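You operate a simulated robot arm through the tools that you are given. There is no shell and no other tool.

You run a simulated robot arm. Do the job below in one go: nothing can be reset, and whatever is moved stays where it is left.

JOB
Rub the grit off the roll plate with the pad, then roll the white-banded rod and tray it.
Fine: green tray if it rolls, yellow tray if it sticks. The plate ends level, the pad back on its spot. What is to be rubbed or washed off counts as gone when no trace of it is left.

The check looks at the end state, three seconds after you hand in, the way a careful person would. Anything else that was tipped, shoved, dropped, spilled or broken makes it a failure.

ROBOT AND FRAMES
A 6-joint arm with a two-finger gripper, fixed in place. Base frame: the origin is at the foot of the arm, x ahead of it, y to its left, z up. Units: mm, rad, N and s.
Its first joint turns from -2.897 to 2.897 rad. Payload 2.45 kg.
The tool frame sits at the grasp point between the pads (the TCP): z along the fingers, y along the line on which they close. The tips reach 20 mm beyond it. Largest opening 140 mm; the body of the gripper starts 168 mm behind the TCP.
Orientation is told as [roll, pitch, yaw] about the base's x, y, z axes, in that order, counted from this pose: with the fingers straight down and closing along the base's y, the tool's x points along the base's -x, its y along +y and its z along -z.

CONTROLS
- The arm moves only by the tool jog_arm. Its argument "steps" is one flat list of numbers, 7 for each row, row after row: the shift along the tool's x, y, z in units of 150 mm (1.0 is 150 mm), then the turn, a rotation vector about the tool's x, y, z in units of 90 degrees (1.0 is 90 degrees), then the opening, from 0 (shut) to 1 (fully open). In form: [tx, ty, tz, wx, wy, wz, grip, tx, ty, tz, wx, wy, wz, grip, ...]. A call has 1 to 20 rows; each row is the pose to reach, as a shift and turn from the pose commanded when the call began, along the tool's axes at that moment. A call with a number of a shift or a turn outside -1 to 1 is refused whole. Each row takes 0.2 s and may step no farther than 50 mm and 0.15 rad from the row before; otherwise, or with a gripper value out of range, the whole call is refused. A pose out of reach is approached as far as the arm can. The call stops where the force on the tool passes 40 N (or 10 N more than at its start, if that is more) or the arm is blocked; 0.2 s more then pass. The fingers move at their own pace (about 45 mm/s each) and stop on an object; they squeeze with about 40 N. The grip force told is the motor's: it shows also when the fingers shut on nothing. Time passes only in rows, and 0.2 s behind the last, so rows that repeat a pose let the fingers close. The reply holds the time, the measured pose of the TCP, the force on the tool along the base axes, the opening and the grip force, in the units named above and with some noise, with the torque about the TCP (base axes, N m) and any sound that the robot's microphone picked up, and new pictures: "views" is both (left out), scene, wrist or none.
- Cameras (640 x 400 px; columns grow to the right, rows downward): "scene" is fixed at [49, 497.8, 1694.5]; the picture's right is [-0.33, -0.95, 0.00], its down [-0.54, 0.18, -0.82] and it looks along [0.78, -0.27, -0.57] (base axes); focal length 342 px, centre (320, 200). "wrist" rides on the gripper at [78, 11, -209] in the tool frame; the picture's right is [-0.14, 0.99, 0.00], its down [-0.92, -0.13, -0.37] and it looks along [-0.37, -0.05, 0.93] (tool axes); focal length 280 px, centre (320, 200). There is no depth. A picture from a camera that has moved, and an enlarged one, comes with that camera's place and axes in the base frame and with its lens.
- enlarge(camera, box): a new picture of the part [left, top, right, bottom] of that camera's present view, enlarged. The clock stands still meanwhile.
- sign_off(): hands the job in; it is judged then, once.

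Nothing tells you positions but the pictures and the camera data. Unless the task says otherwise, let go and move clear before handing in.

The tools are called after ">>>" as a command line: name --argument value ..., lists and objects as JSON in quotes. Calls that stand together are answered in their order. jog_arm: Moves the arm, as the interface text tells. Its arguments: {"type":"object","properties":{"steps":{"type":"array","items":{"type":"number"}},"views":{"type":"string","enum":["both","scene","wrist","none"]}},"required":["steps"]} The other tools are called the same way: enlarge (camera, box) takes an enlarged picture of a part of a camera's view; sign_off () hands the job in.

At the start:

```text
t: 0.0
position: [712.3, 80.3, 1271.9]
tcp_rot: [0.0, 0.0, 0.0]
contact_force: [1.0, -0.3, 0.8]
moment: [0.02, -0.01, 0.02]
finger_gap: 140.0
finger_force: 0.0
```

scene: 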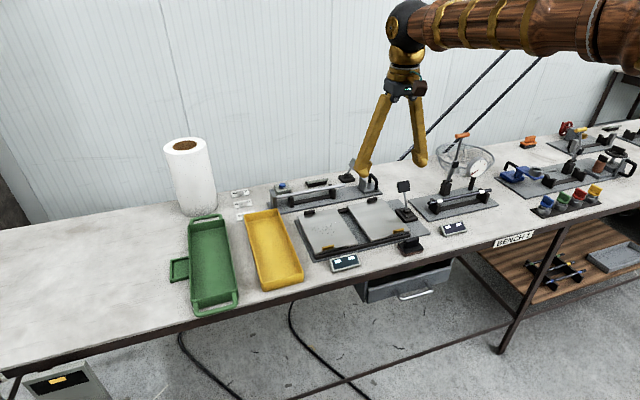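
wrist: 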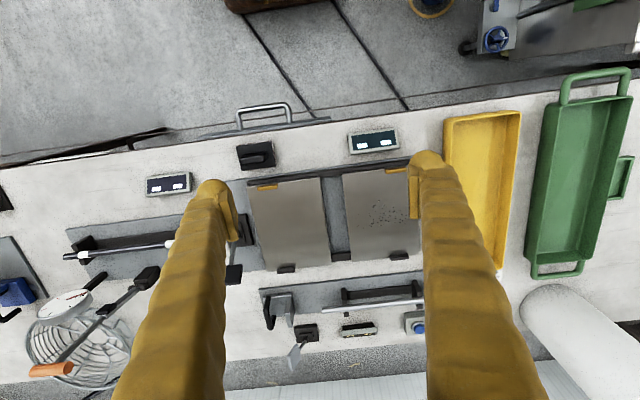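

I see a bench with a roll plate rig (two plates, grit visible on one), trays, rods on racks and small tools. I'll look at enlarged views before moving anything.

>>> enlarge --camera "scene" --box '[260, 160, 420, 280]'

>>> enlarge --camera "scene" --box '[390, 120, 550, 240]'

>>> enlarge --camera "wrist" --box '[220, 120, 460, 270]'

>>> enlarge --camera "wrist" --box '[230, 250, 470, 400]'

>>> enlarge --camera "wrist" --box '[0, 150, 260, 320]'

```text
3.33 times, centred on (340, 220) of scene
camera zoom: at [49.0, 497.8, 1694.5], right [-0.33, -0.95, 0.0], down [-0.54, 0.18, -0.82], along [0.78, -0.27, -0.57], focal length 1140 px, centre (253, 133)
```

zoom: 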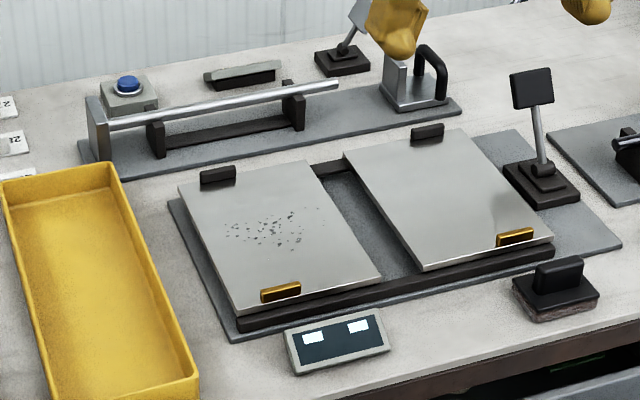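

```text
3.33 times, centred on (470, 180) of scene
camera zoom: at [49.0, 497.8, 1694.5], right [-0.33, -0.95, 0.0], down [-0.54, 0.18, -0.82], along [0.78, -0.27, -0.57], focal length 1140 px, centre (-180, 267)
```

zoom: 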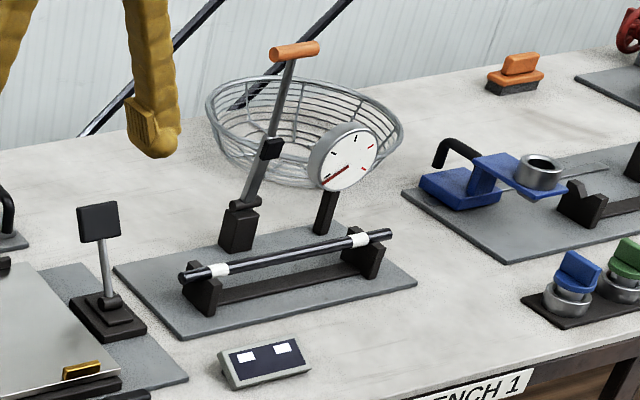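

```text
2.67 times, centred on (340, 195) of wrist
camera zoom: at [635.3, 91.3, 1481.2], right [0.14, 0.99, 0.0], down [0.92, -0.13, 0.37], along [0.37, -0.05, -0.93], focal length 748 px, centre (267, 213)
```

zoom: 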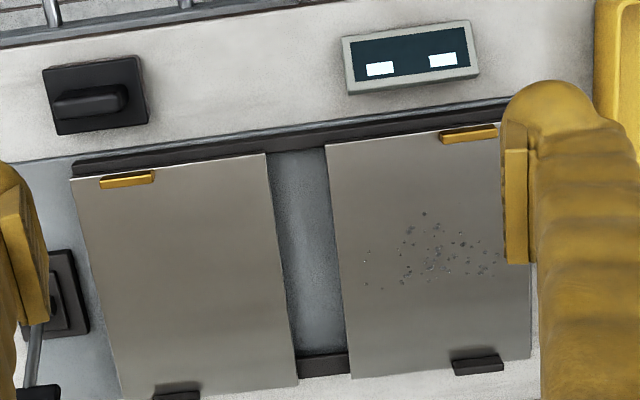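

```text
2.67 times, centred on (350, 325) of wrist
camera zoom: at [635.3, 91.3, 1481.2], right [0.14, 0.99, 0.0], down [0.92, -0.13, 0.37], along [0.37, -0.05, -0.93], focal length 748 px, centre (240, -133)
```

zoom: 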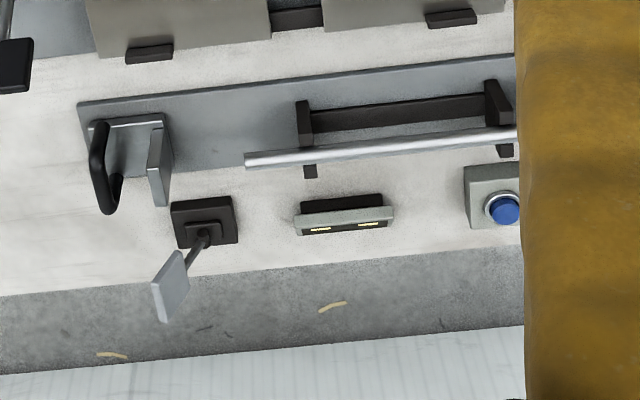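

```text
2.35 times, centred on (130, 235) of wrist
camera zoom: at [635.3, 91.3, 1481.2], right [0.14, 0.99, 0.0], down [0.92, -0.13, 0.37], along [0.37, -0.05, -0.93], focal length 660 px, centre (767, 118)
```

zoom: 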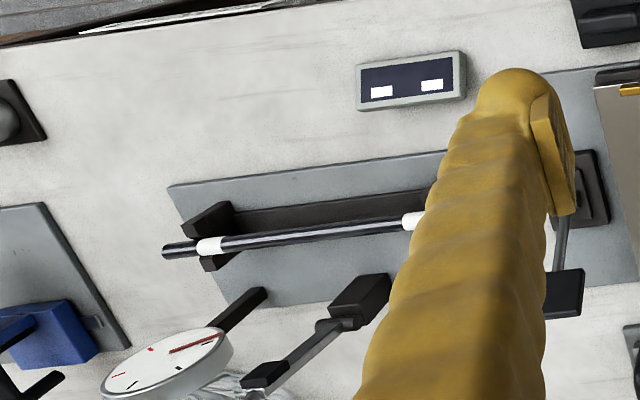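

The station at the centre has two panels with a gap, brass tabs on the near edge and black blocks on the far edge. The banded rod sits on V-blocks to the right, at about [870, -315]. I'll fly closer with the camera to see how the plate works.

>>> jog_arm --steps '[0, 0, 0.2, 0, 0, 0, 1, -0.1, 0, 0.4, 0, 0, 0, 1, -0.2, -0.15, 0.6, 0, 0, 0, 1, -0.3, -0.25, 0.7, 0, 0, 0, 1]'

```text
t: 1.0
position: [757.7, 42.8, 1166.3]
tcp_rot: [-0.001, 0.0, 0.001]
contact_force: [0.5, -0.6, 0.2]
moment: [0.0, -0.01, -0.01]
finger_gap: 139.7
finger_force: 0.1
camera wrist: at [680.2, 53.3, 1375.5], right [0.14, 0.99, 0.0], down [0.92, -0.13, 0.37], along [0.37, -0.05, -0.93], focal length 280 px, centre (320, 200)
```

scene: 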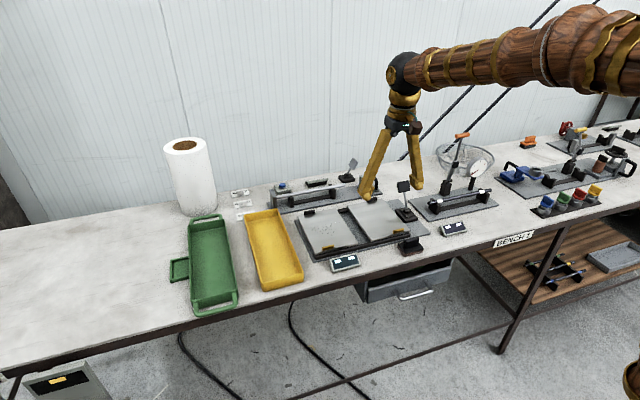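
wrist: 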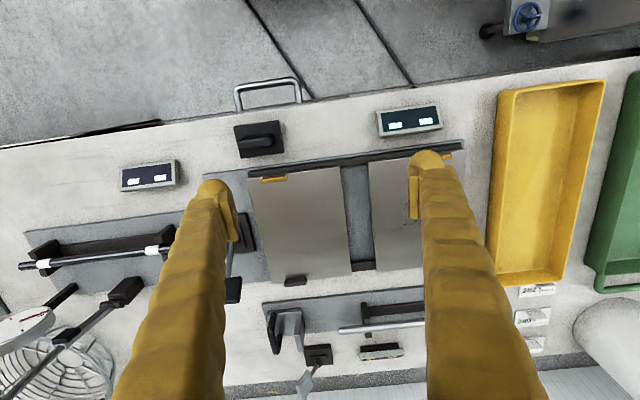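

I'm closer now, so I'll enlarge the plate area, the rod station and the tags.

>>> enlarge --camera "wrist" --box '[230, 130, 430, 290]'

>>> enlarge --camera "wrist" --box '[0, 140, 220, 320]'

>>> enlarge --camera "wrist" --box '[480, 80, 640, 360]'

>>> enlarge --camera "scene" --box '[290, 190, 430, 280]'

>>> enlarge --camera "scene" --box '[160, 180, 320, 320]'

```text
2.50 times, centred on (330, 210) of wrist
camera zoom: at [680.2, 53.3, 1375.5], right [0.14, 0.99, 0.0], down [0.92, -0.13, 0.37], along [0.37, -0.05, -0.93], focal length 701 px, centre (295, 175)
```

zoom: 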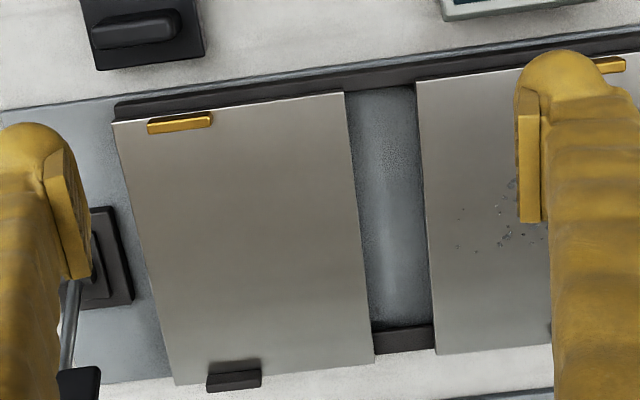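

```text
2.22 times, centred on (110, 230) of wrist
camera zoom: at [680.2, 53.3, 1375.5], right [0.14, 0.99, 0.0], down [0.92, -0.13, 0.37], along [0.37, -0.05, -0.93], focal length 623 px, centre (787, 133)
```

zoom: 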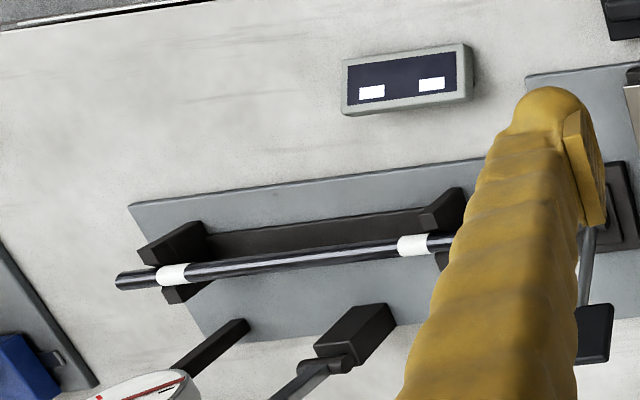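

```text
1.43 times, centred on (560, 220) of wrist
camera zoom: at [680.2, 53.3, 1375.5], right [0.14, 0.99, 0.0], down [0.92, -0.13, 0.37], along [0.37, -0.05, -0.93], focal length 401 px, centre (-23, 171)
```

zoom: 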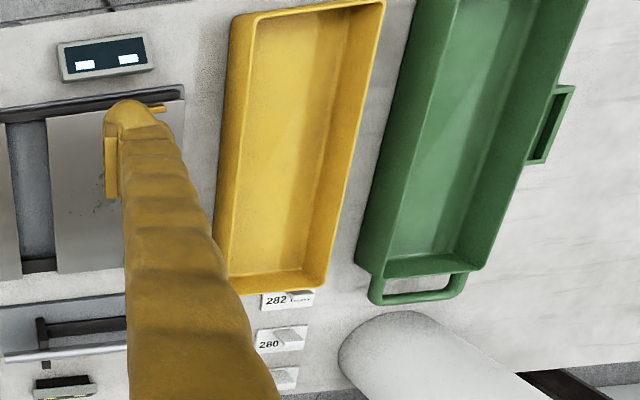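

```text
4.44 times, centred on (360, 235) of scene
camera zoom: at [49.0, 497.8, 1694.5], right [-0.33, -0.95, 0.0], down [-0.54, 0.18, -0.82], along [0.78, -0.27, -0.57], focal length 1520 px, centre (142, 44)
```

zoom: 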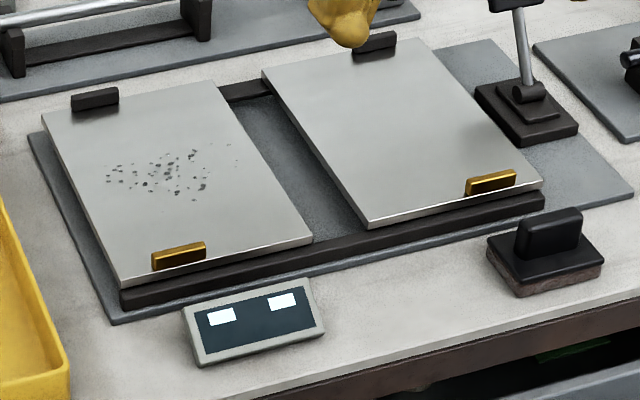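

```text
2.86 times, centred on (240, 250) of scene
camera zoom: at [49.0, 497.8, 1694.5], right [-0.33, -0.95, 0.0], down [-0.54, 0.18, -0.82], along [0.78, -0.27, -0.57], focal length 977 px, centre (549, 57)
```

zoom: 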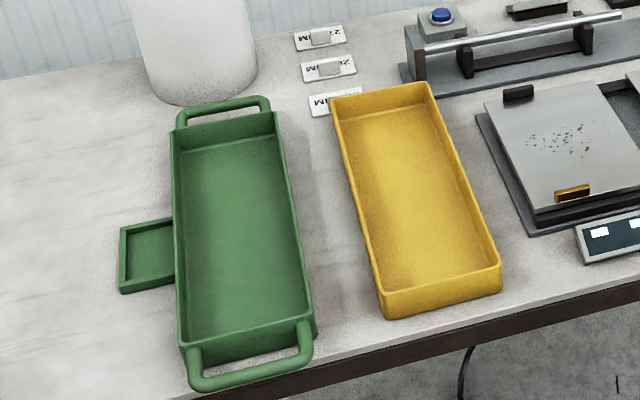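

The post with a black paddle on the roll plate's base looks like its tilt lever, and the two panels look like one split plate. Next I'll turn the tool 90° and hover over the pad, near [740, -45].

>>> jog_arm --steps '[0.01, -0.053, 0.02, 0, 0, -0.0909, 1, 0.02, -0.106, 0.04, 0, 0, -0.1818, 1, 0.03, -0.16, 0.06, 0, 0, -0.2727, 1, 0.04, -0.213, 0.08, 0, 0, -0.3636, 1, 0.05, -0.266, 0.1, 0, 0, -0.4545, 1, 0.06, -0.32, 0.12, 0, 0, -0.5454, 1, 0.07, -0.373, 0.14, 0, 0, -0.6363, 1, 0.08, -0.426, 0.16, 0, 0, -0.7272, 1, 0.09, -0.48, 0.18, 0, 0, -0.8181, 1, 0.1, -0.533, 0.2, 0, 0, -0.909, 1, 0.115, -0.585, 0.22, 0, 0, -1.0, 1]'

```text
t: 3.4
position: [740.5, -45.3, 1132.6]
tcp_rot: [0.0, 0.0, 1.573]
contact_force: [0.1, 0.7, -0.1]
moment: [-0.01, 0.0, 0.01]
finger_gap: 140.1
finger_force: 0.1
camera wrist: at [730.5, -123.3, 1343.0], right [-0.99, 0.14, 0.0], down [0.13, 0.92, 0.37], along [0.05, 0.37, -0.93], focal length 280 px, centre (320, 200)
```

scene: 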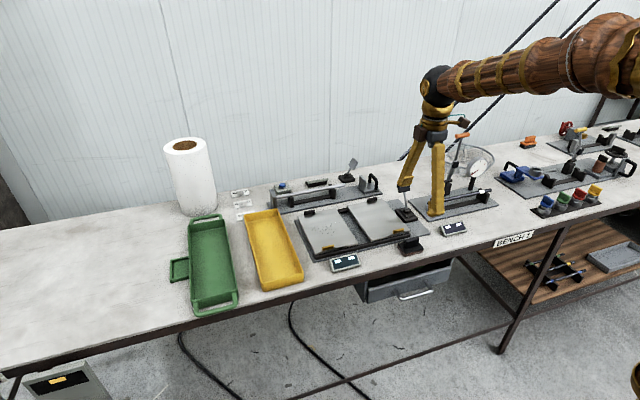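
wrist: 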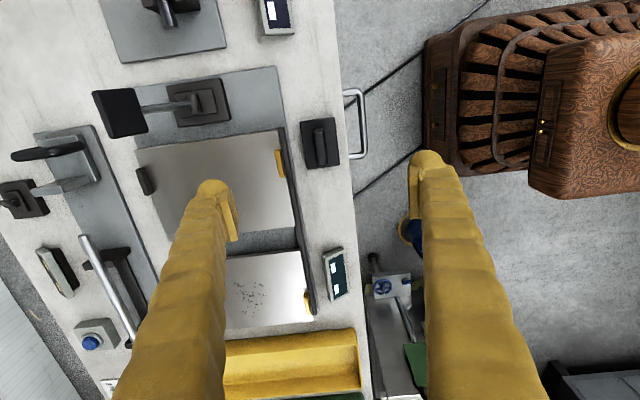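

The pad lies just under the tool, with its handle along y. I'll enlarge both views of the pad and the lever.

>>> enlarge --camera "wrist" --box '[260, 90, 380, 190]'

>>> enlarge --camera "wrist" --box '[80, 60, 340, 210]'

>>> enlarge --camera "scene" --box '[370, 170, 450, 270]'

>>> enlarge --camera "wrist" --box '[210, 230, 350, 340]'

```text
4.00 times, centred on (320, 140) of wrist
camera zoom: at [730.5, -123.3, 1343.0], right [-0.99, 0.14, 0.0], down [0.13, 0.92, 0.37], along [0.05, 0.37, -0.93], focal length 1122 px, centre (320, 440)
```

zoom: 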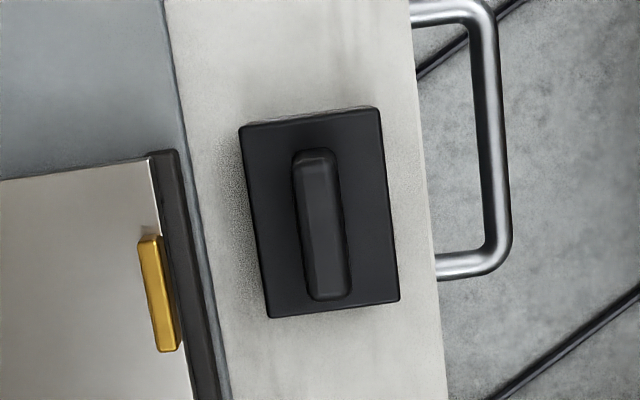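

```text
2.46 times, centred on (210, 135) of wrist
camera zoom: at [730.5, -123.3, 1343.0], right [-0.99, 0.14, 0.0], down [0.13, 0.92, 0.37], along [0.05, 0.37, -0.93], focal length 690 px, centre (591, 360)
```

zoom: 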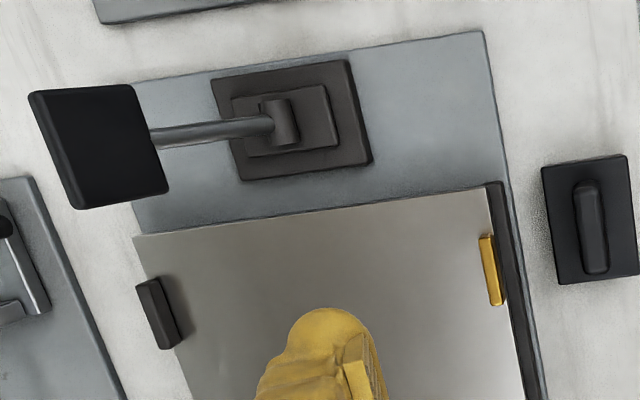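

```text
4.00 times, centred on (410, 220) of scene
camera zoom: at [49.0, 497.8, 1694.5], right [-0.33, -0.95, 0.0], down [-0.54, 0.18, -0.82], along [0.78, -0.27, -0.57], focal length 1368 px, centre (-40, 120)
```

zoom: 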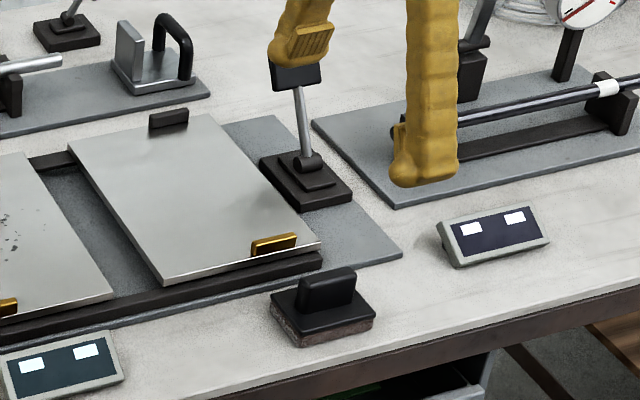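

```text
3.64 times, centred on (280, 285) of wrist
camera zoom: at [730.5, -123.3, 1343.0], right [-0.99, 0.14, 0.0], down [0.13, 0.92, 0.37], along [0.05, 0.37, -0.93], focal length 1020 px, centre (466, -109)
```

zoom: 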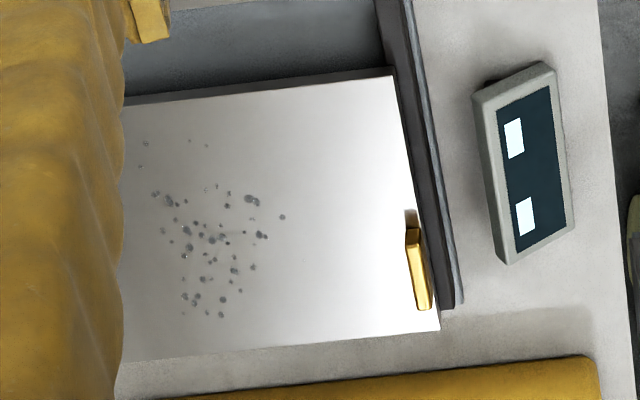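

The handle top is near [740, -50, 953], it is 16 mm thick and runs along y. I'll narrow the fingers and go down part of the way to check the alignment.

>>> jog_arm --steps '[0.02, 0, 0.2, 0, 0, 0, 0.6, 0.033, 0, 0.4, 0, 0, 0, 0.36, 0.033, 0, 0.6, 0, 0, 0, 0.36, 0.033, 0, 0.75, 0, 0, 0, 0.36, 0.033, 0, 0.815, 0, 0, 0, 0.36, 0.033, 0, 0.815, 0, 0, 0, 0.36]'

>>> enlarge --camera "scene" --box '[370, 180, 450, 270]'

```text
t: 4.8
position: [740.5, -50.5, 1011.3]
tcp_rot: [-0.001, -0.001, 1.57]
contact_force: [-0.1, 0.6, -0.1]
moment: [-0.01, -0.03, 0.0]
finger_gap: 50.4
finger_force: 0.1
camera wrist: at [730.4, -128.1, 1220.8], right [-0.99, 0.14, 0.0], down [0.13, 0.92, 0.37], along [0.05, 0.37, -0.93], focal length 280 px, centre (320, 200)
```

scene: 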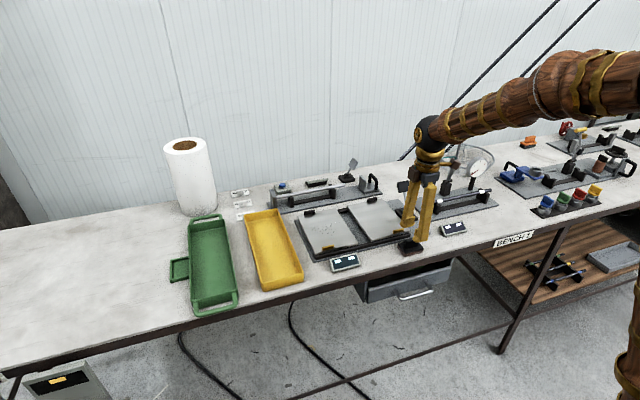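
wrist: 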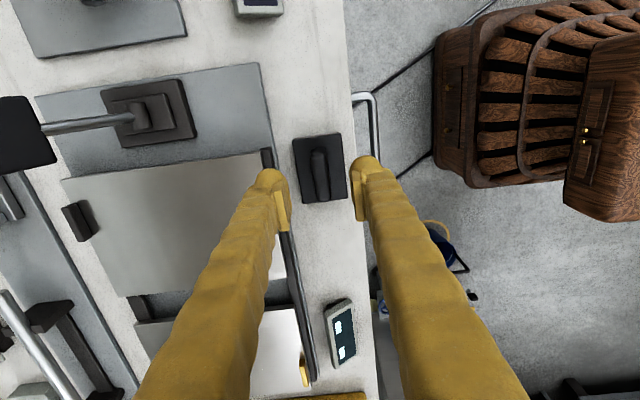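

```text
4.44 times, centred on (410, 225) of scene
camera zoom: at [49.0, 497.8, 1694.5], right [-0.33, -0.95, 0.0], down [-0.54, 0.18, -0.82], along [0.78, -0.27, -0.57], focal length 1520 px, centre (-80, 89)
```

zoom: 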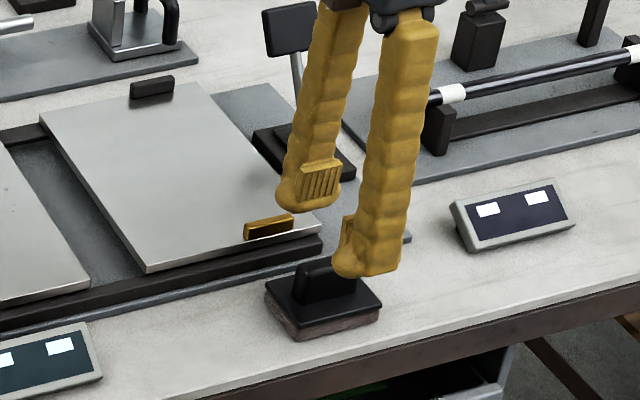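

The handle is centred between the fingers. I'll go down and grip it.

>>> jog_arm --steps '[0.01, -0.01, 0.15, 0, 0, 0, 0.36, 0.01, -0.01, 0.3, 0, 0, 0, 0.36, 0.01, -0.01, 0.37, 0, 0, 0, 0.36, 0.01, -0.01, 0.41, 0, 0, 0, 0.36, 0.01, -0.01, 0.41, 0, 0, 0, 0.2, 0.01, -0.01, 0.41, 0, 0, 0, 0.0, 0.01, -0.01, 0.41, 0, 0, 0, 0.0, 0.01, -0.01, 0.41, 0, 0, 0, 0.0]'

>>> enlarge --camera "scene" --box '[370, 180, 450, 270]'

```text
t: 6.1
position: [744.2, -51.3, 954.1]
tcp_rot: [-0.003, 0.001, 1.571]
contact_force: [-15.1, -0.3, 43.6]
moment: [0.03, 1.41, 0.01]
finger_gap: 31.0
finger_force: 8.5
stopped in row 6: the force on the tool passed its limit at 44 N (the readings are from after the stop); the commanded pose is now the measured one
camera wrist: at [731.6, -129.4, 1163.5], right [-0.99, 0.14, 0.0], down [0.13, 0.92, 0.37], along [0.05, 0.36, -0.93], focal length 280 px, centre (320, 200)
```

scene: 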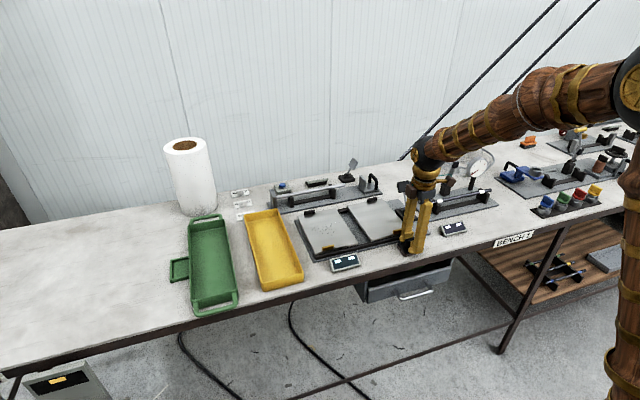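
wrist: 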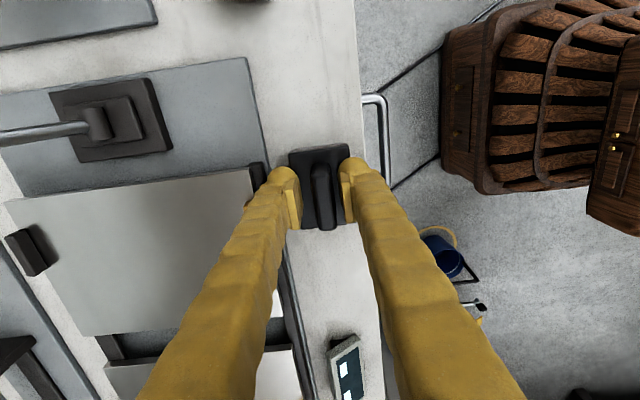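

```text
4.44 times, centred on (410, 225) of scene
camera zoom: at [49.0, 497.8, 1694.5], right [-0.33, -0.95, 0.0], down [-0.54, 0.18, -0.82], along [0.78, -0.27, -0.57], focal length 1520 px, centre (-80, 89)
```

zoom: 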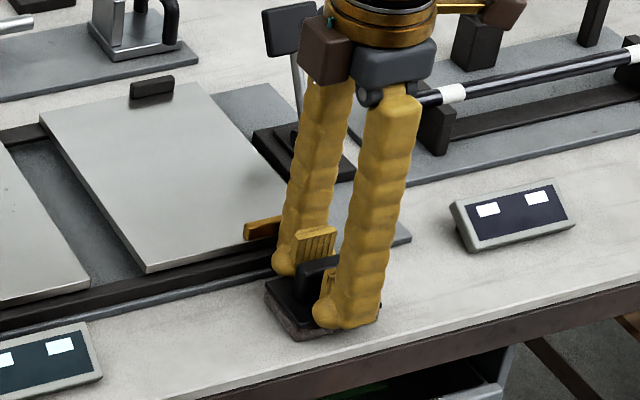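

The fingertips have touched the pad's block, so my height was about 5 mm too low. I'll raise the tool slightly and then close.

>>> jog_arm --steps '[0, 0.01, -0.02, 0, 0, 0, 0.3, 0, 0.015, -0.04, 0, 0, 0, 0.3, 0, 0.015, -0.04, 0, 0, 0, 0.3]'

>>> enlarge --camera "scene" --box '[370, 180, 450, 270]'

>>> enlarge --camera "wrist" --box '[260, 110, 380, 240]'

```text
t: 6.9
position: [741.2, -51.0, 955.9]
tcp_rot: [-0.002, -0.001, 1.571]
contact_force: [0.2, 0.5, -0.7]
moment: [-0.01, -0.02, -0.01]
finger_gap: 41.8
finger_force: 0.2
camera wrist: at [730.1, -129.3, 1166.9], right [-0.99, 0.14, 0.0], down [0.13, 0.92, 0.37], along [0.05, 0.36, -0.93], focal length 280 px, centre (320, 200)
```

scene: 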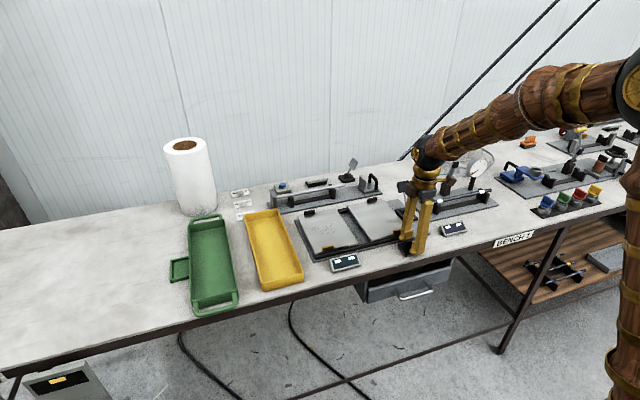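
wrist: 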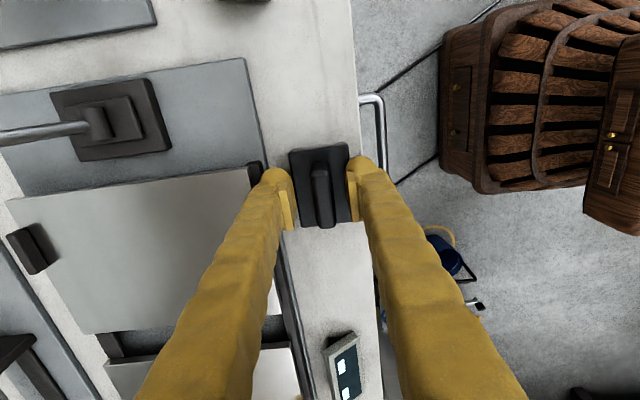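

```text
4.44 times, centred on (410, 225) of scene
camera zoom: at [49.0, 497.8, 1694.5], right [-0.33, -0.95, 0.0], down [-0.54, 0.18, -0.82], along [0.78, -0.27, -0.57], focal length 1520 px, centre (-80, 89)
```

zoom: 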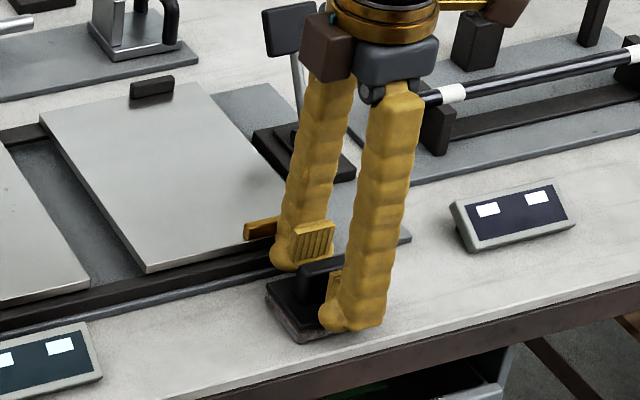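

```text
3.08 times, centred on (320, 175) of wrist
camera zoom: at [730.1, -129.3, 1166.9], right [-0.99, 0.14, 0.0], down [0.13, 0.92, 0.37], along [0.05, 0.36, -0.93], focal length 863 px, centre (320, 277)
```

zoom: 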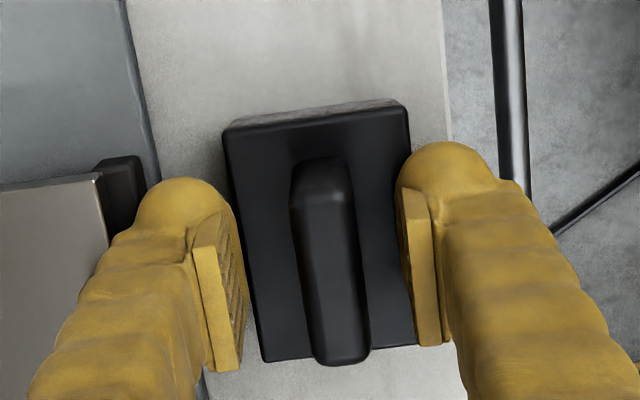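

The fingertips are still beside or at the block edge. I'll rise another 8 mm, then close on the handle.

>>> jog_arm --steps '[0, 0, -0.03, 0, 0, 0, 0.3, 0, 0, -0.055, 0, 0, 0, 0.3, 0, 0, -0.055, 0, 0, 0, 0.15, 0, 0, -0.055, 0, 0, 0, 0, 0, 0, -0.055, 0, 0, 0, 0, 0, 0, -0.055, 0, 0, 0, 0, 0, 0, -0.055, 0, 0, 0, 0]'

>>> enlarge --camera "scene" --box '[370, 180, 450, 270]'

>>> enlarge --camera "wrist" --box '[260, 110, 380, 240]'

```text
t: 8.5
position: [741.9, -51.8, 964.9]
tcp_rot: [-0.001, 0.001, 1.571]
contact_force: [0.6, 0.7, -0.1]
moment: [0.01, -0.02, -0.02]
finger_gap: 14.1
finger_force: 39.7
camera wrist: at [730.0, -129.2, 1175.1], right [-0.99, 0.14, 0.0], down [0.13, 0.92, 0.37], along [0.05, 0.36, -0.93], focal length 280 px, centre (320, 200)
```

scene: 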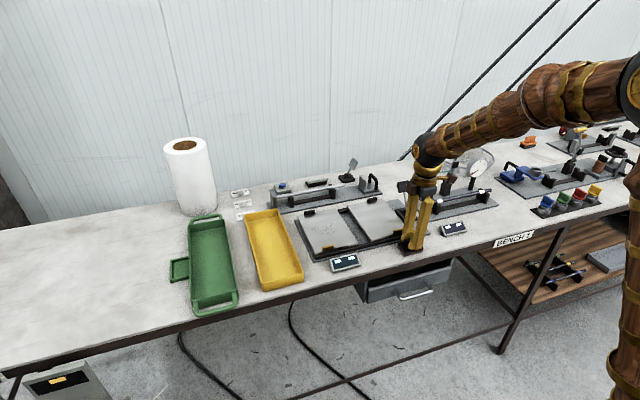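
wrist: 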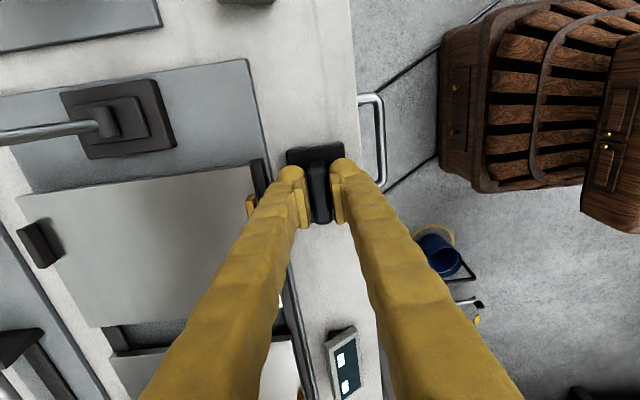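

```text
4.44 times, centred on (410, 225) of scene
camera zoom: at [49.0, 497.8, 1694.5], right [-0.33, -0.95, 0.0], down [-0.54, 0.18, -0.82], along [0.78, -0.27, -0.57], focal length 1520 px, centre (-80, 89)
```

zoom: 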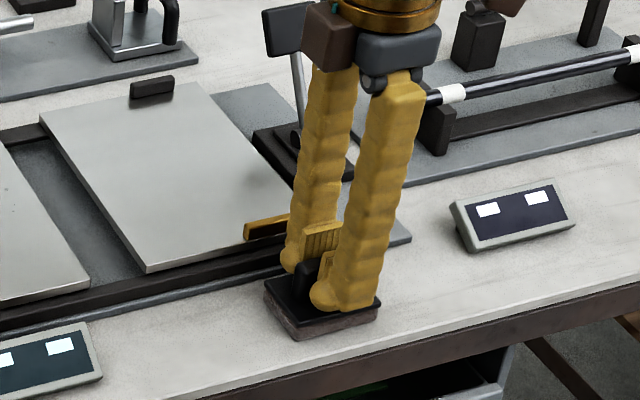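

```text
3.08 times, centred on (320, 175) of wrist
camera zoom: at [730.0, -129.2, 1175.1], right [-0.99, 0.14, 0.0], down [0.13, 0.92, 0.37], along [0.05, 0.36, -0.93], focal length 863 px, centre (320, 277)
```

zoom: 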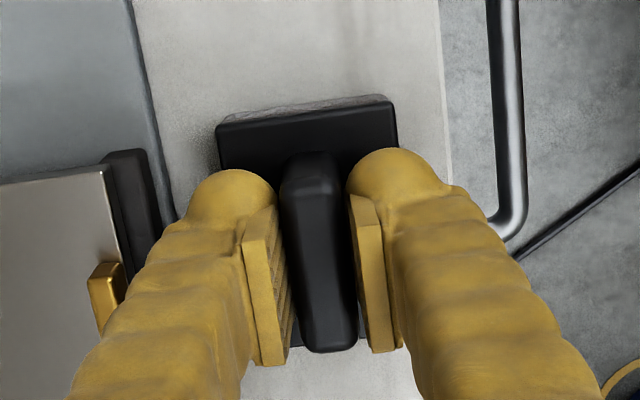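

The handle is gripped (14 mm) and the pad's home pose is TCP [741.9, -51.8, 965]. I'll lift it and carry it toward the gritty panel, where the grit covers about x 860–930, y 135–246.

>>> jog_arm --steps '[0, 0, -0.1, 0, 0, 0, 0, 0, 0, -0.3, 0, 0, 0, 0, 0, 0, -0.55, 0, 0, 0, 0, 0, 0, -0.75, 0, 0, 0, 0, -0.25, -0.15, -0.75, 0, 0, 0, 0, -0.5, -0.3, -0.75, 0, 0, 0, 0, -0.75, -0.45, -0.75, 0, 0, 0, 0, -1, -0.6, -0.75, 0, 0, 0, 0]'

>>> enlarge --camera "scene" --box '[290, 150, 450, 280]'

```text
t: 10.3
position: [832.5, 99.7, 1079.5]
tcp_rot: [-0.003, 0.0, 1.571]
contact_force: [-0.3, -0.3, 0.3]
moment: [-0.02, -0.03, 0.0]
finger_gap: 0.0
finger_force: 29.4
camera wrist: at [820.0, 21.2, 1289.0], right [-0.99, 0.14, 0.0], down [0.13, 0.92, 0.37], along [0.05, 0.36, -0.93], focal length 280 px, centre (320, 200)
```

scene: 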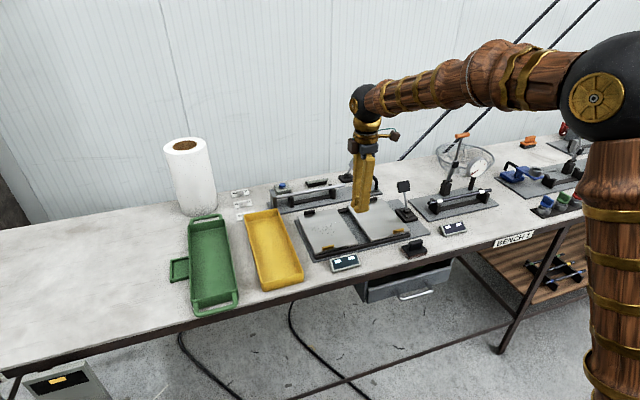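
wrist: 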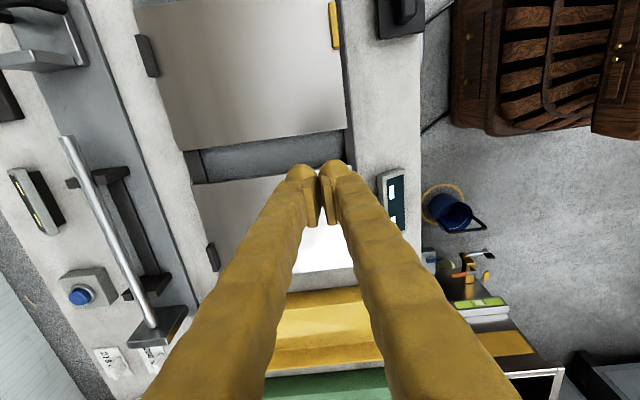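

```text
3.08 times, centred on (370, 215) of scene
camera zoom: at [49.0, 497.8, 1694.5], right [-0.33, -0.95, 0.0], down [-0.54, 0.18, -0.82], along [0.78, -0.27, -0.57], focal length 1052 px, centre (166, 154)
```

zoom: 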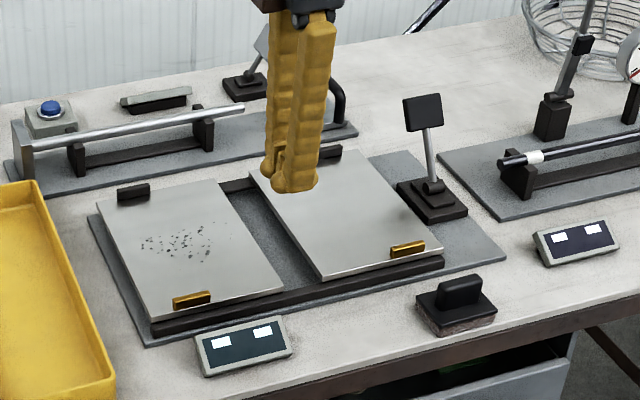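

The pad slipped out of the fingers and is still standing on its spot; I only had the top of the handle. I'll go back and grip it deeper.

>>> jog_arm --steps '[0.25, 0.15, 0, 0, 0, 0, 0.1, 0.5, 0.3, 0, 0, 0, 0, 0.2, 0.75, 0.45, 0.1, 0, 0, 0, 0.25, 1, 0.605, 0.2, 0, 0, 0, 0.25, 1, 0.605, 0.45, 0, 0, 0, 0.25, 1, 0.605, 0.45, 0, 0, 0, 0.25]'

>>> enlarge --camera "scene" --box '[370, 180, 450, 270]'

>>> enlarge --camera "wrist" --box '[260, 110, 380, 240]'

```text
t: 11.7
position: [740.6, -51.5, 1009.6]
tcp_rot: [-0.002, 0.0, 1.57]
contact_force: [0.1, 1.1, -1.2]
moment: [-0.01, 0.0, 0.02]
finger_gap: 34.9
finger_force: 0.0
camera wrist: at [729.3, -129.1, 1220.1], right [-0.99, 0.14, 0.0], down [0.13, 0.92, 0.37], along [0.05, 0.36, -0.93], focal length 280 px, centre (320, 200)
```

scene: 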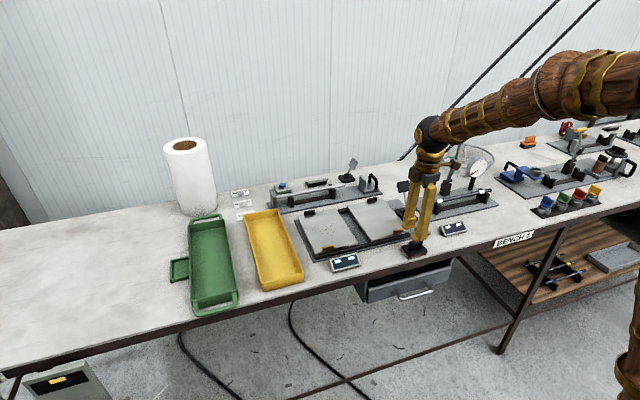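
wrist: 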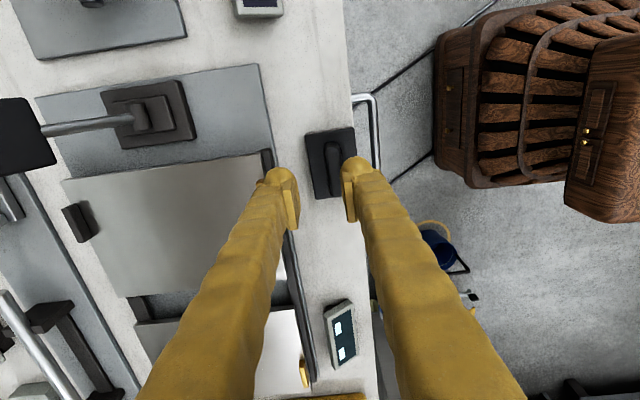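

```text
4.44 times, centred on (410, 225) of scene
camera zoom: at [49.0, 497.8, 1694.5], right [-0.33, -0.95, 0.0], down [-0.54, 0.18, -0.82], along [0.78, -0.27, -0.57], focal length 1520 px, centre (-80, 89)
```

zoom: 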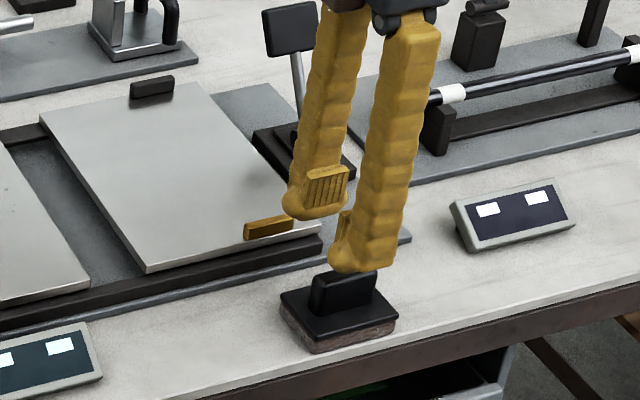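

```text
3.08 times, centred on (320, 175) of wrist
camera zoom: at [729.3, -129.1, 1220.1], right [-0.99, 0.14, 0.0], down [0.13, 0.92, 0.37], along [0.05, 0.36, -0.93], focal length 863 px, centre (320, 277)
```

zoom: 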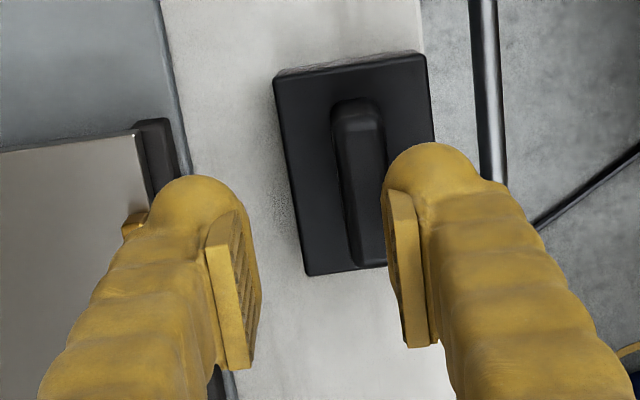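

The pad was nudged about 14 mm toward the front when it slipped; it now sits near [728, -55]. I'll centre on it and descend straddling the handle, deeper this time.

>>> jog_arm --steps '[0.02, 0.087, 0, 0, 0, 0, 0.25, 0.02, 0.087, 0.12, 0, 0, 0, 0.25, 0.02, 0.087, 0.24, 0, 0, 0, 0.25, 0.02, 0.087, 0.32, 0, 0, 0, 0.25, 0.02, 0.087, 0.355, 0, 0, 0, 0.25, 0.02, 0.087, 0.355, 0, 0, 0, 0.25]'

>>> enlarge --camera "scene" --box '[370, 180, 450, 270]'

>>> enlarge --camera "wrist" --box '[260, 110, 380, 240]'

```text
t: 13.1
position: [727.3, -54.2, 957.6]
tcp_rot: [-0.004, 0.001, 1.57]
contact_force: [-0.2, -0.5, 0.0]
moment: [0.03, 0.03, -0.02]
finger_gap: 35.0
finger_force: 0.0
camera wrist: at [715.7, -132.1, 1167.3], right [-0.99, 0.14, 0.0], down [0.13, 0.92, 0.37], along [0.05, 0.36, -0.93], focal length 280 px, centre (320, 200)
```

scene: 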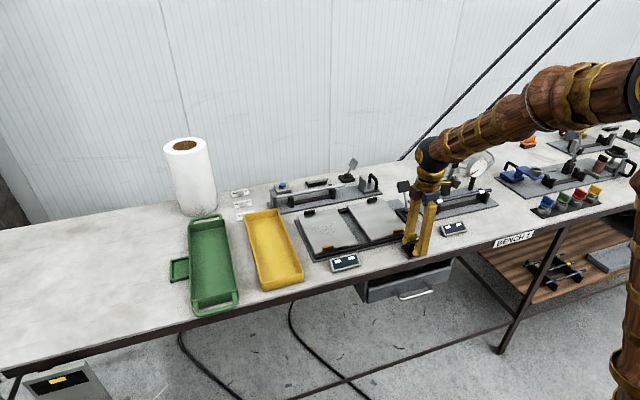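
wrist: 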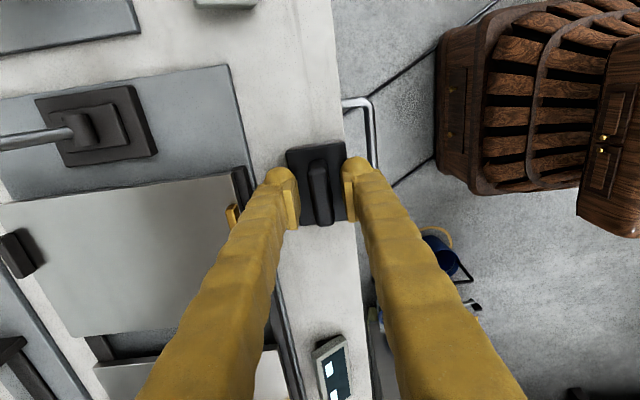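

```text
4.44 times, centred on (410, 225) of scene
camera zoom: at [49.0, 497.8, 1694.5], right [-0.33, -0.95, 0.0], down [-0.54, 0.18, -0.82], along [0.78, -0.27, -0.57], focal length 1520 px, centre (-80, 89)
```

zoom: 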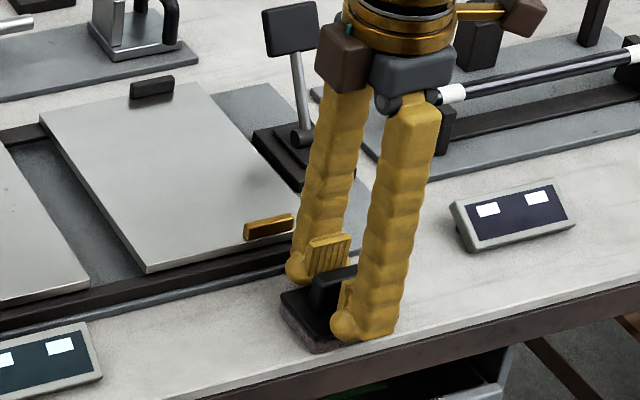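

```text
3.08 times, centred on (320, 175) of wrist
camera zoom: at [715.7, -132.1, 1167.3], right [-0.99, 0.14, 0.0], down [0.13, 0.92, 0.37], along [0.05, 0.36, -0.93], focal length 863 px, centre (320, 277)
```

zoom: 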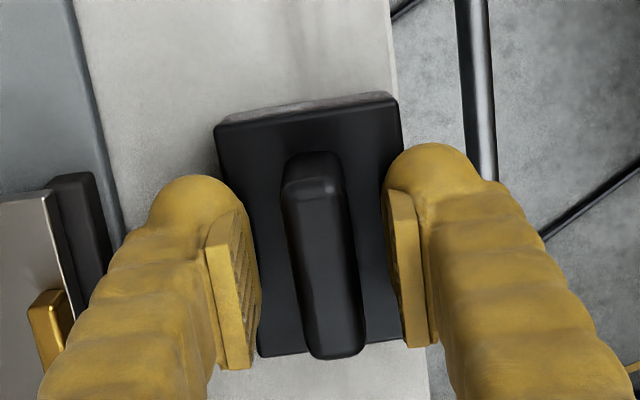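

The fingers straddle the handle with no contact. I'll lower 2 mm more and close.

>>> jog_arm --steps '[0, 0, 0.015, 0, 0, 0, 0.25, 0, 0, 0.015, 0, 0, 0, 0.15, 0, 0, 0.015, 0, 0, 0, 0.05, 0, 0, 0.015, 0, 0, 0, 0, 0, 0, 0.015, 0, 0, 0, 0, 0, 0, 0.015, 0, 0, 0, 0]'

>>> enlarge --camera "scene" --box '[370, 180, 450, 270]'

>>> enlarge --camera "wrist" --box '[260, 110, 380, 240]'

```text
t: 14.5
position: [727.3, -54.8, 954.9]
tcp_rot: [-0.004, -0.001, 1.569]
contact_force: [-0.8, 0.2, 0.3]
moment: [0.02, -0.01, -0.02]
finger_gap: 14.4
finger_force: 39.9
camera wrist: at [715.8, -132.3, 1165.1], right [-0.99, 0.14, 0.0], down [0.13, 0.92, 0.37], along [0.05, 0.36, -0.93], focal length 280 px, centre (320, 200)
```

scene: 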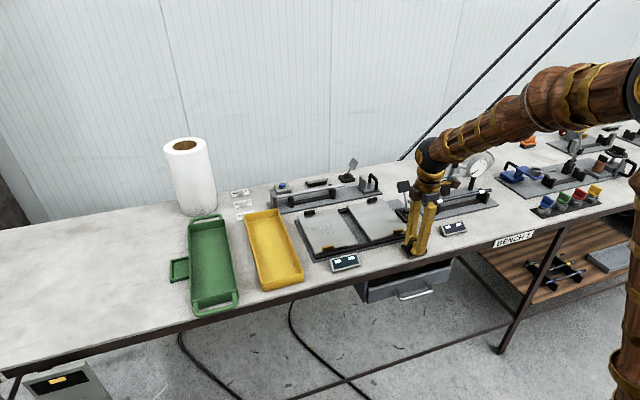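
wrist: 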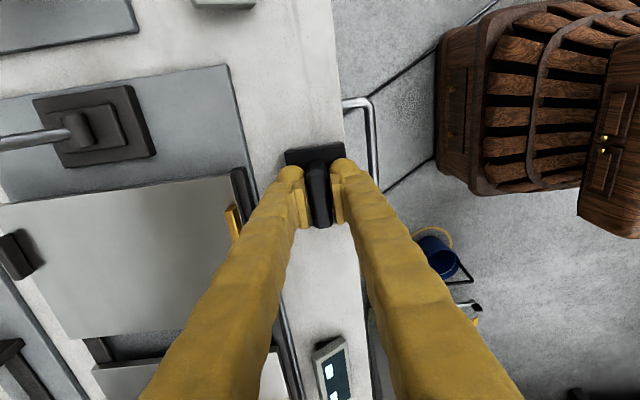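

```text
4.44 times, centred on (410, 225) of scene
camera zoom: at [49.0, 497.8, 1694.5], right [-0.33, -0.95, 0.0], down [-0.54, 0.18, -0.82], along [0.78, -0.27, -0.57], focal length 1520 px, centre (-80, 89)
```

zoom: 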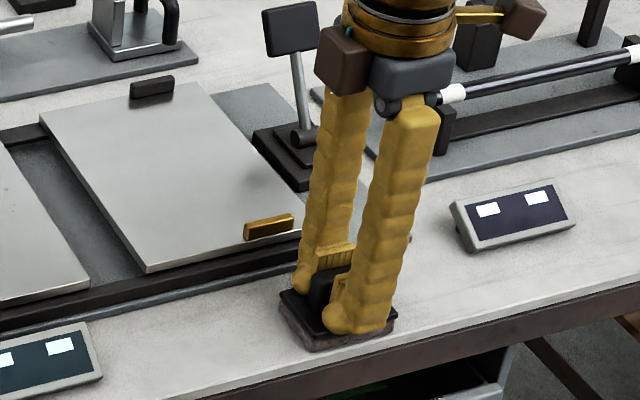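

```text
3.08 times, centred on (320, 175) of wrist
camera zoom: at [715.8, -132.3, 1165.1], right [-0.99, 0.14, 0.0], down [0.13, 0.92, 0.37], along [0.05, 0.36, -0.93], focal length 863 px, centre (320, 277)
```

zoom: 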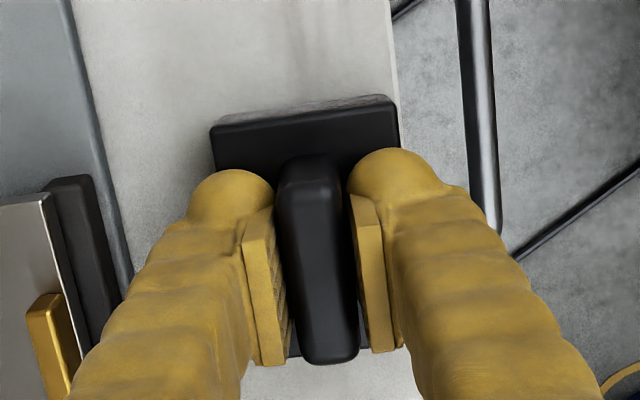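

The grip is deeper now. I'll lift slowly by a small amount to see whether it holds.

>>> jog_arm --steps '[0, 0, -0.03, 0, 0, 0, 0, 0, 0, -0.06, 0, 0, 0, 0, 0, 0, -0.1, 0, 0, 0, 0, 0, 0, -0.15, 0, 0, 0, 0]' --views "scene"

>>> enlarge --camera "scene" --box '[370, 180, 450, 270]'

```text
t: 15.5
position: [727.2, -54.3, 976.3]
tcp_rot: [-0.003, 0.001, 1.57]
contact_force: [-0.1, 0.0, -0.4]
moment: [-0.01, -0.01, 0.0]
finger_gap: 14.4
finger_force: 39.7
```

scene: 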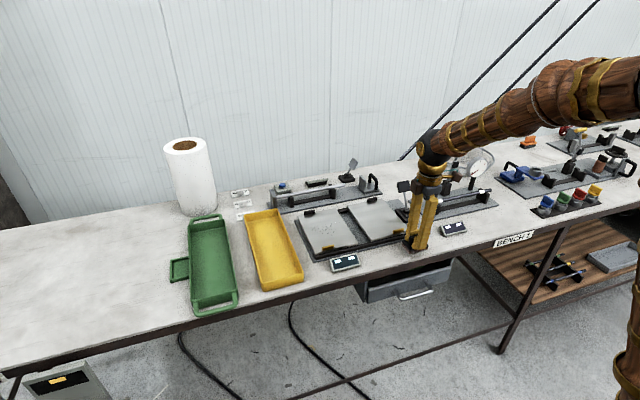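

```text
4.44 times, centred on (410, 225) of scene
camera zoom: at [49.0, 497.8, 1694.5], right [-0.33, -0.95, 0.0], down [-0.54, 0.18, -0.82], along [0.78, -0.27, -0.57], focal length 1520 px, centre (-80, 89)
```

zoom: 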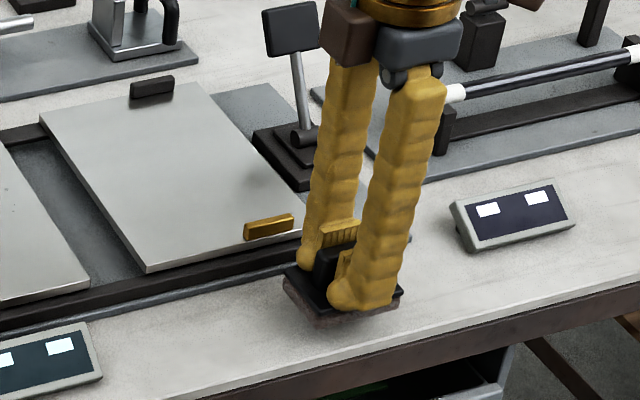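

The pad is held and clear of the bench. I'll carry it up and across to the gritty panel.

>>> jog_arm --steps '[0, 0, -0.15, 0, 0, 0, 0, 0, 0, -0.32, 0, 0, 0, 0, 0, 0, -0.5, 0, 0, 0, 0, -0.15, -0.15, -0.57, 0, 0, 0, 0, -0.35, -0.35, -0.57, 0, 0, 0, 0, -0.55, -0.55, -0.57, 0, 0, 0, 0, -0.75, -0.75, -0.57, 0, 0, 0, 0, -0.9, -0.9, -0.57, 0, 0, 0, 0, -1, -1, -0.57, 0, 0, 0, 0, -1, -1, -0.57, 0, 0, 0, 0]'

>>> enlarge --camera "scene" --box '[290, 150, 450, 280]'

```text
t: 17.7
position: [877.6, 96.3, 1063.3]
tcp_rot: [-0.002, 0.0, 1.571]
contact_force: [0.7, 0.5, 0.1]
moment: [0.0, 0.01, 0.03]
finger_gap: 14.4
finger_force: 39.9
camera wrist: at [866.3, 18.0, 1272.8], right [-0.99, 0.14, 0.0], down [0.13, 0.92, 0.37], along [0.05, 0.36, -0.93], focal length 280 px, centre (320, 200)
```

scene: 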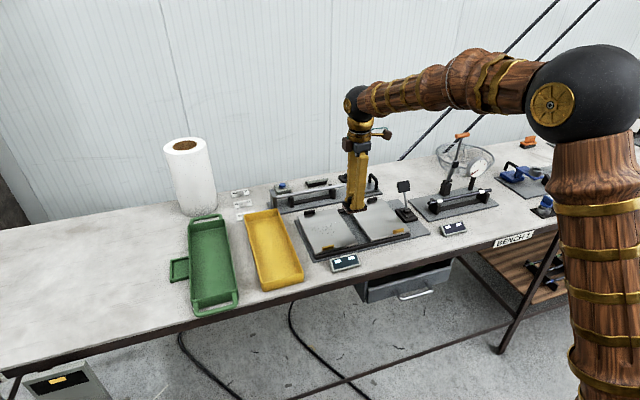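
wrist: 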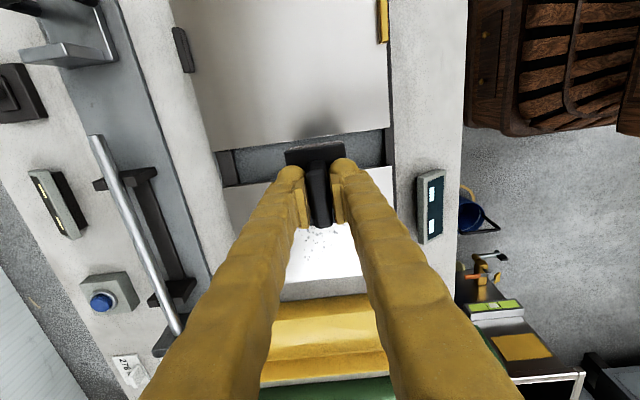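

```text
3.08 times, centred on (370, 215) of scene
camera zoom: at [49.0, 497.8, 1694.5], right [-0.33, -0.95, 0.0], down [-0.54, 0.18, -0.82], along [0.78, -0.27, -0.57], focal length 1052 px, centre (166, 154)
```

zoom: 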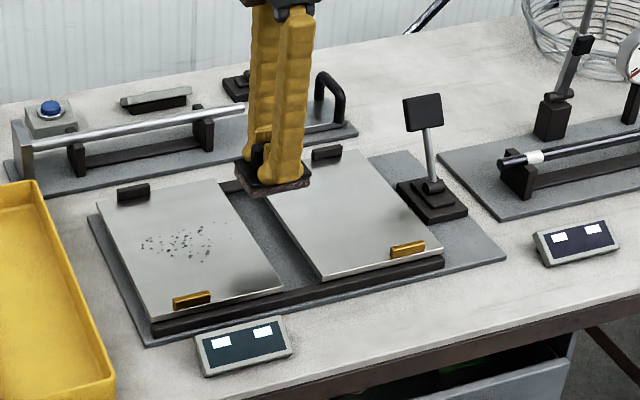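

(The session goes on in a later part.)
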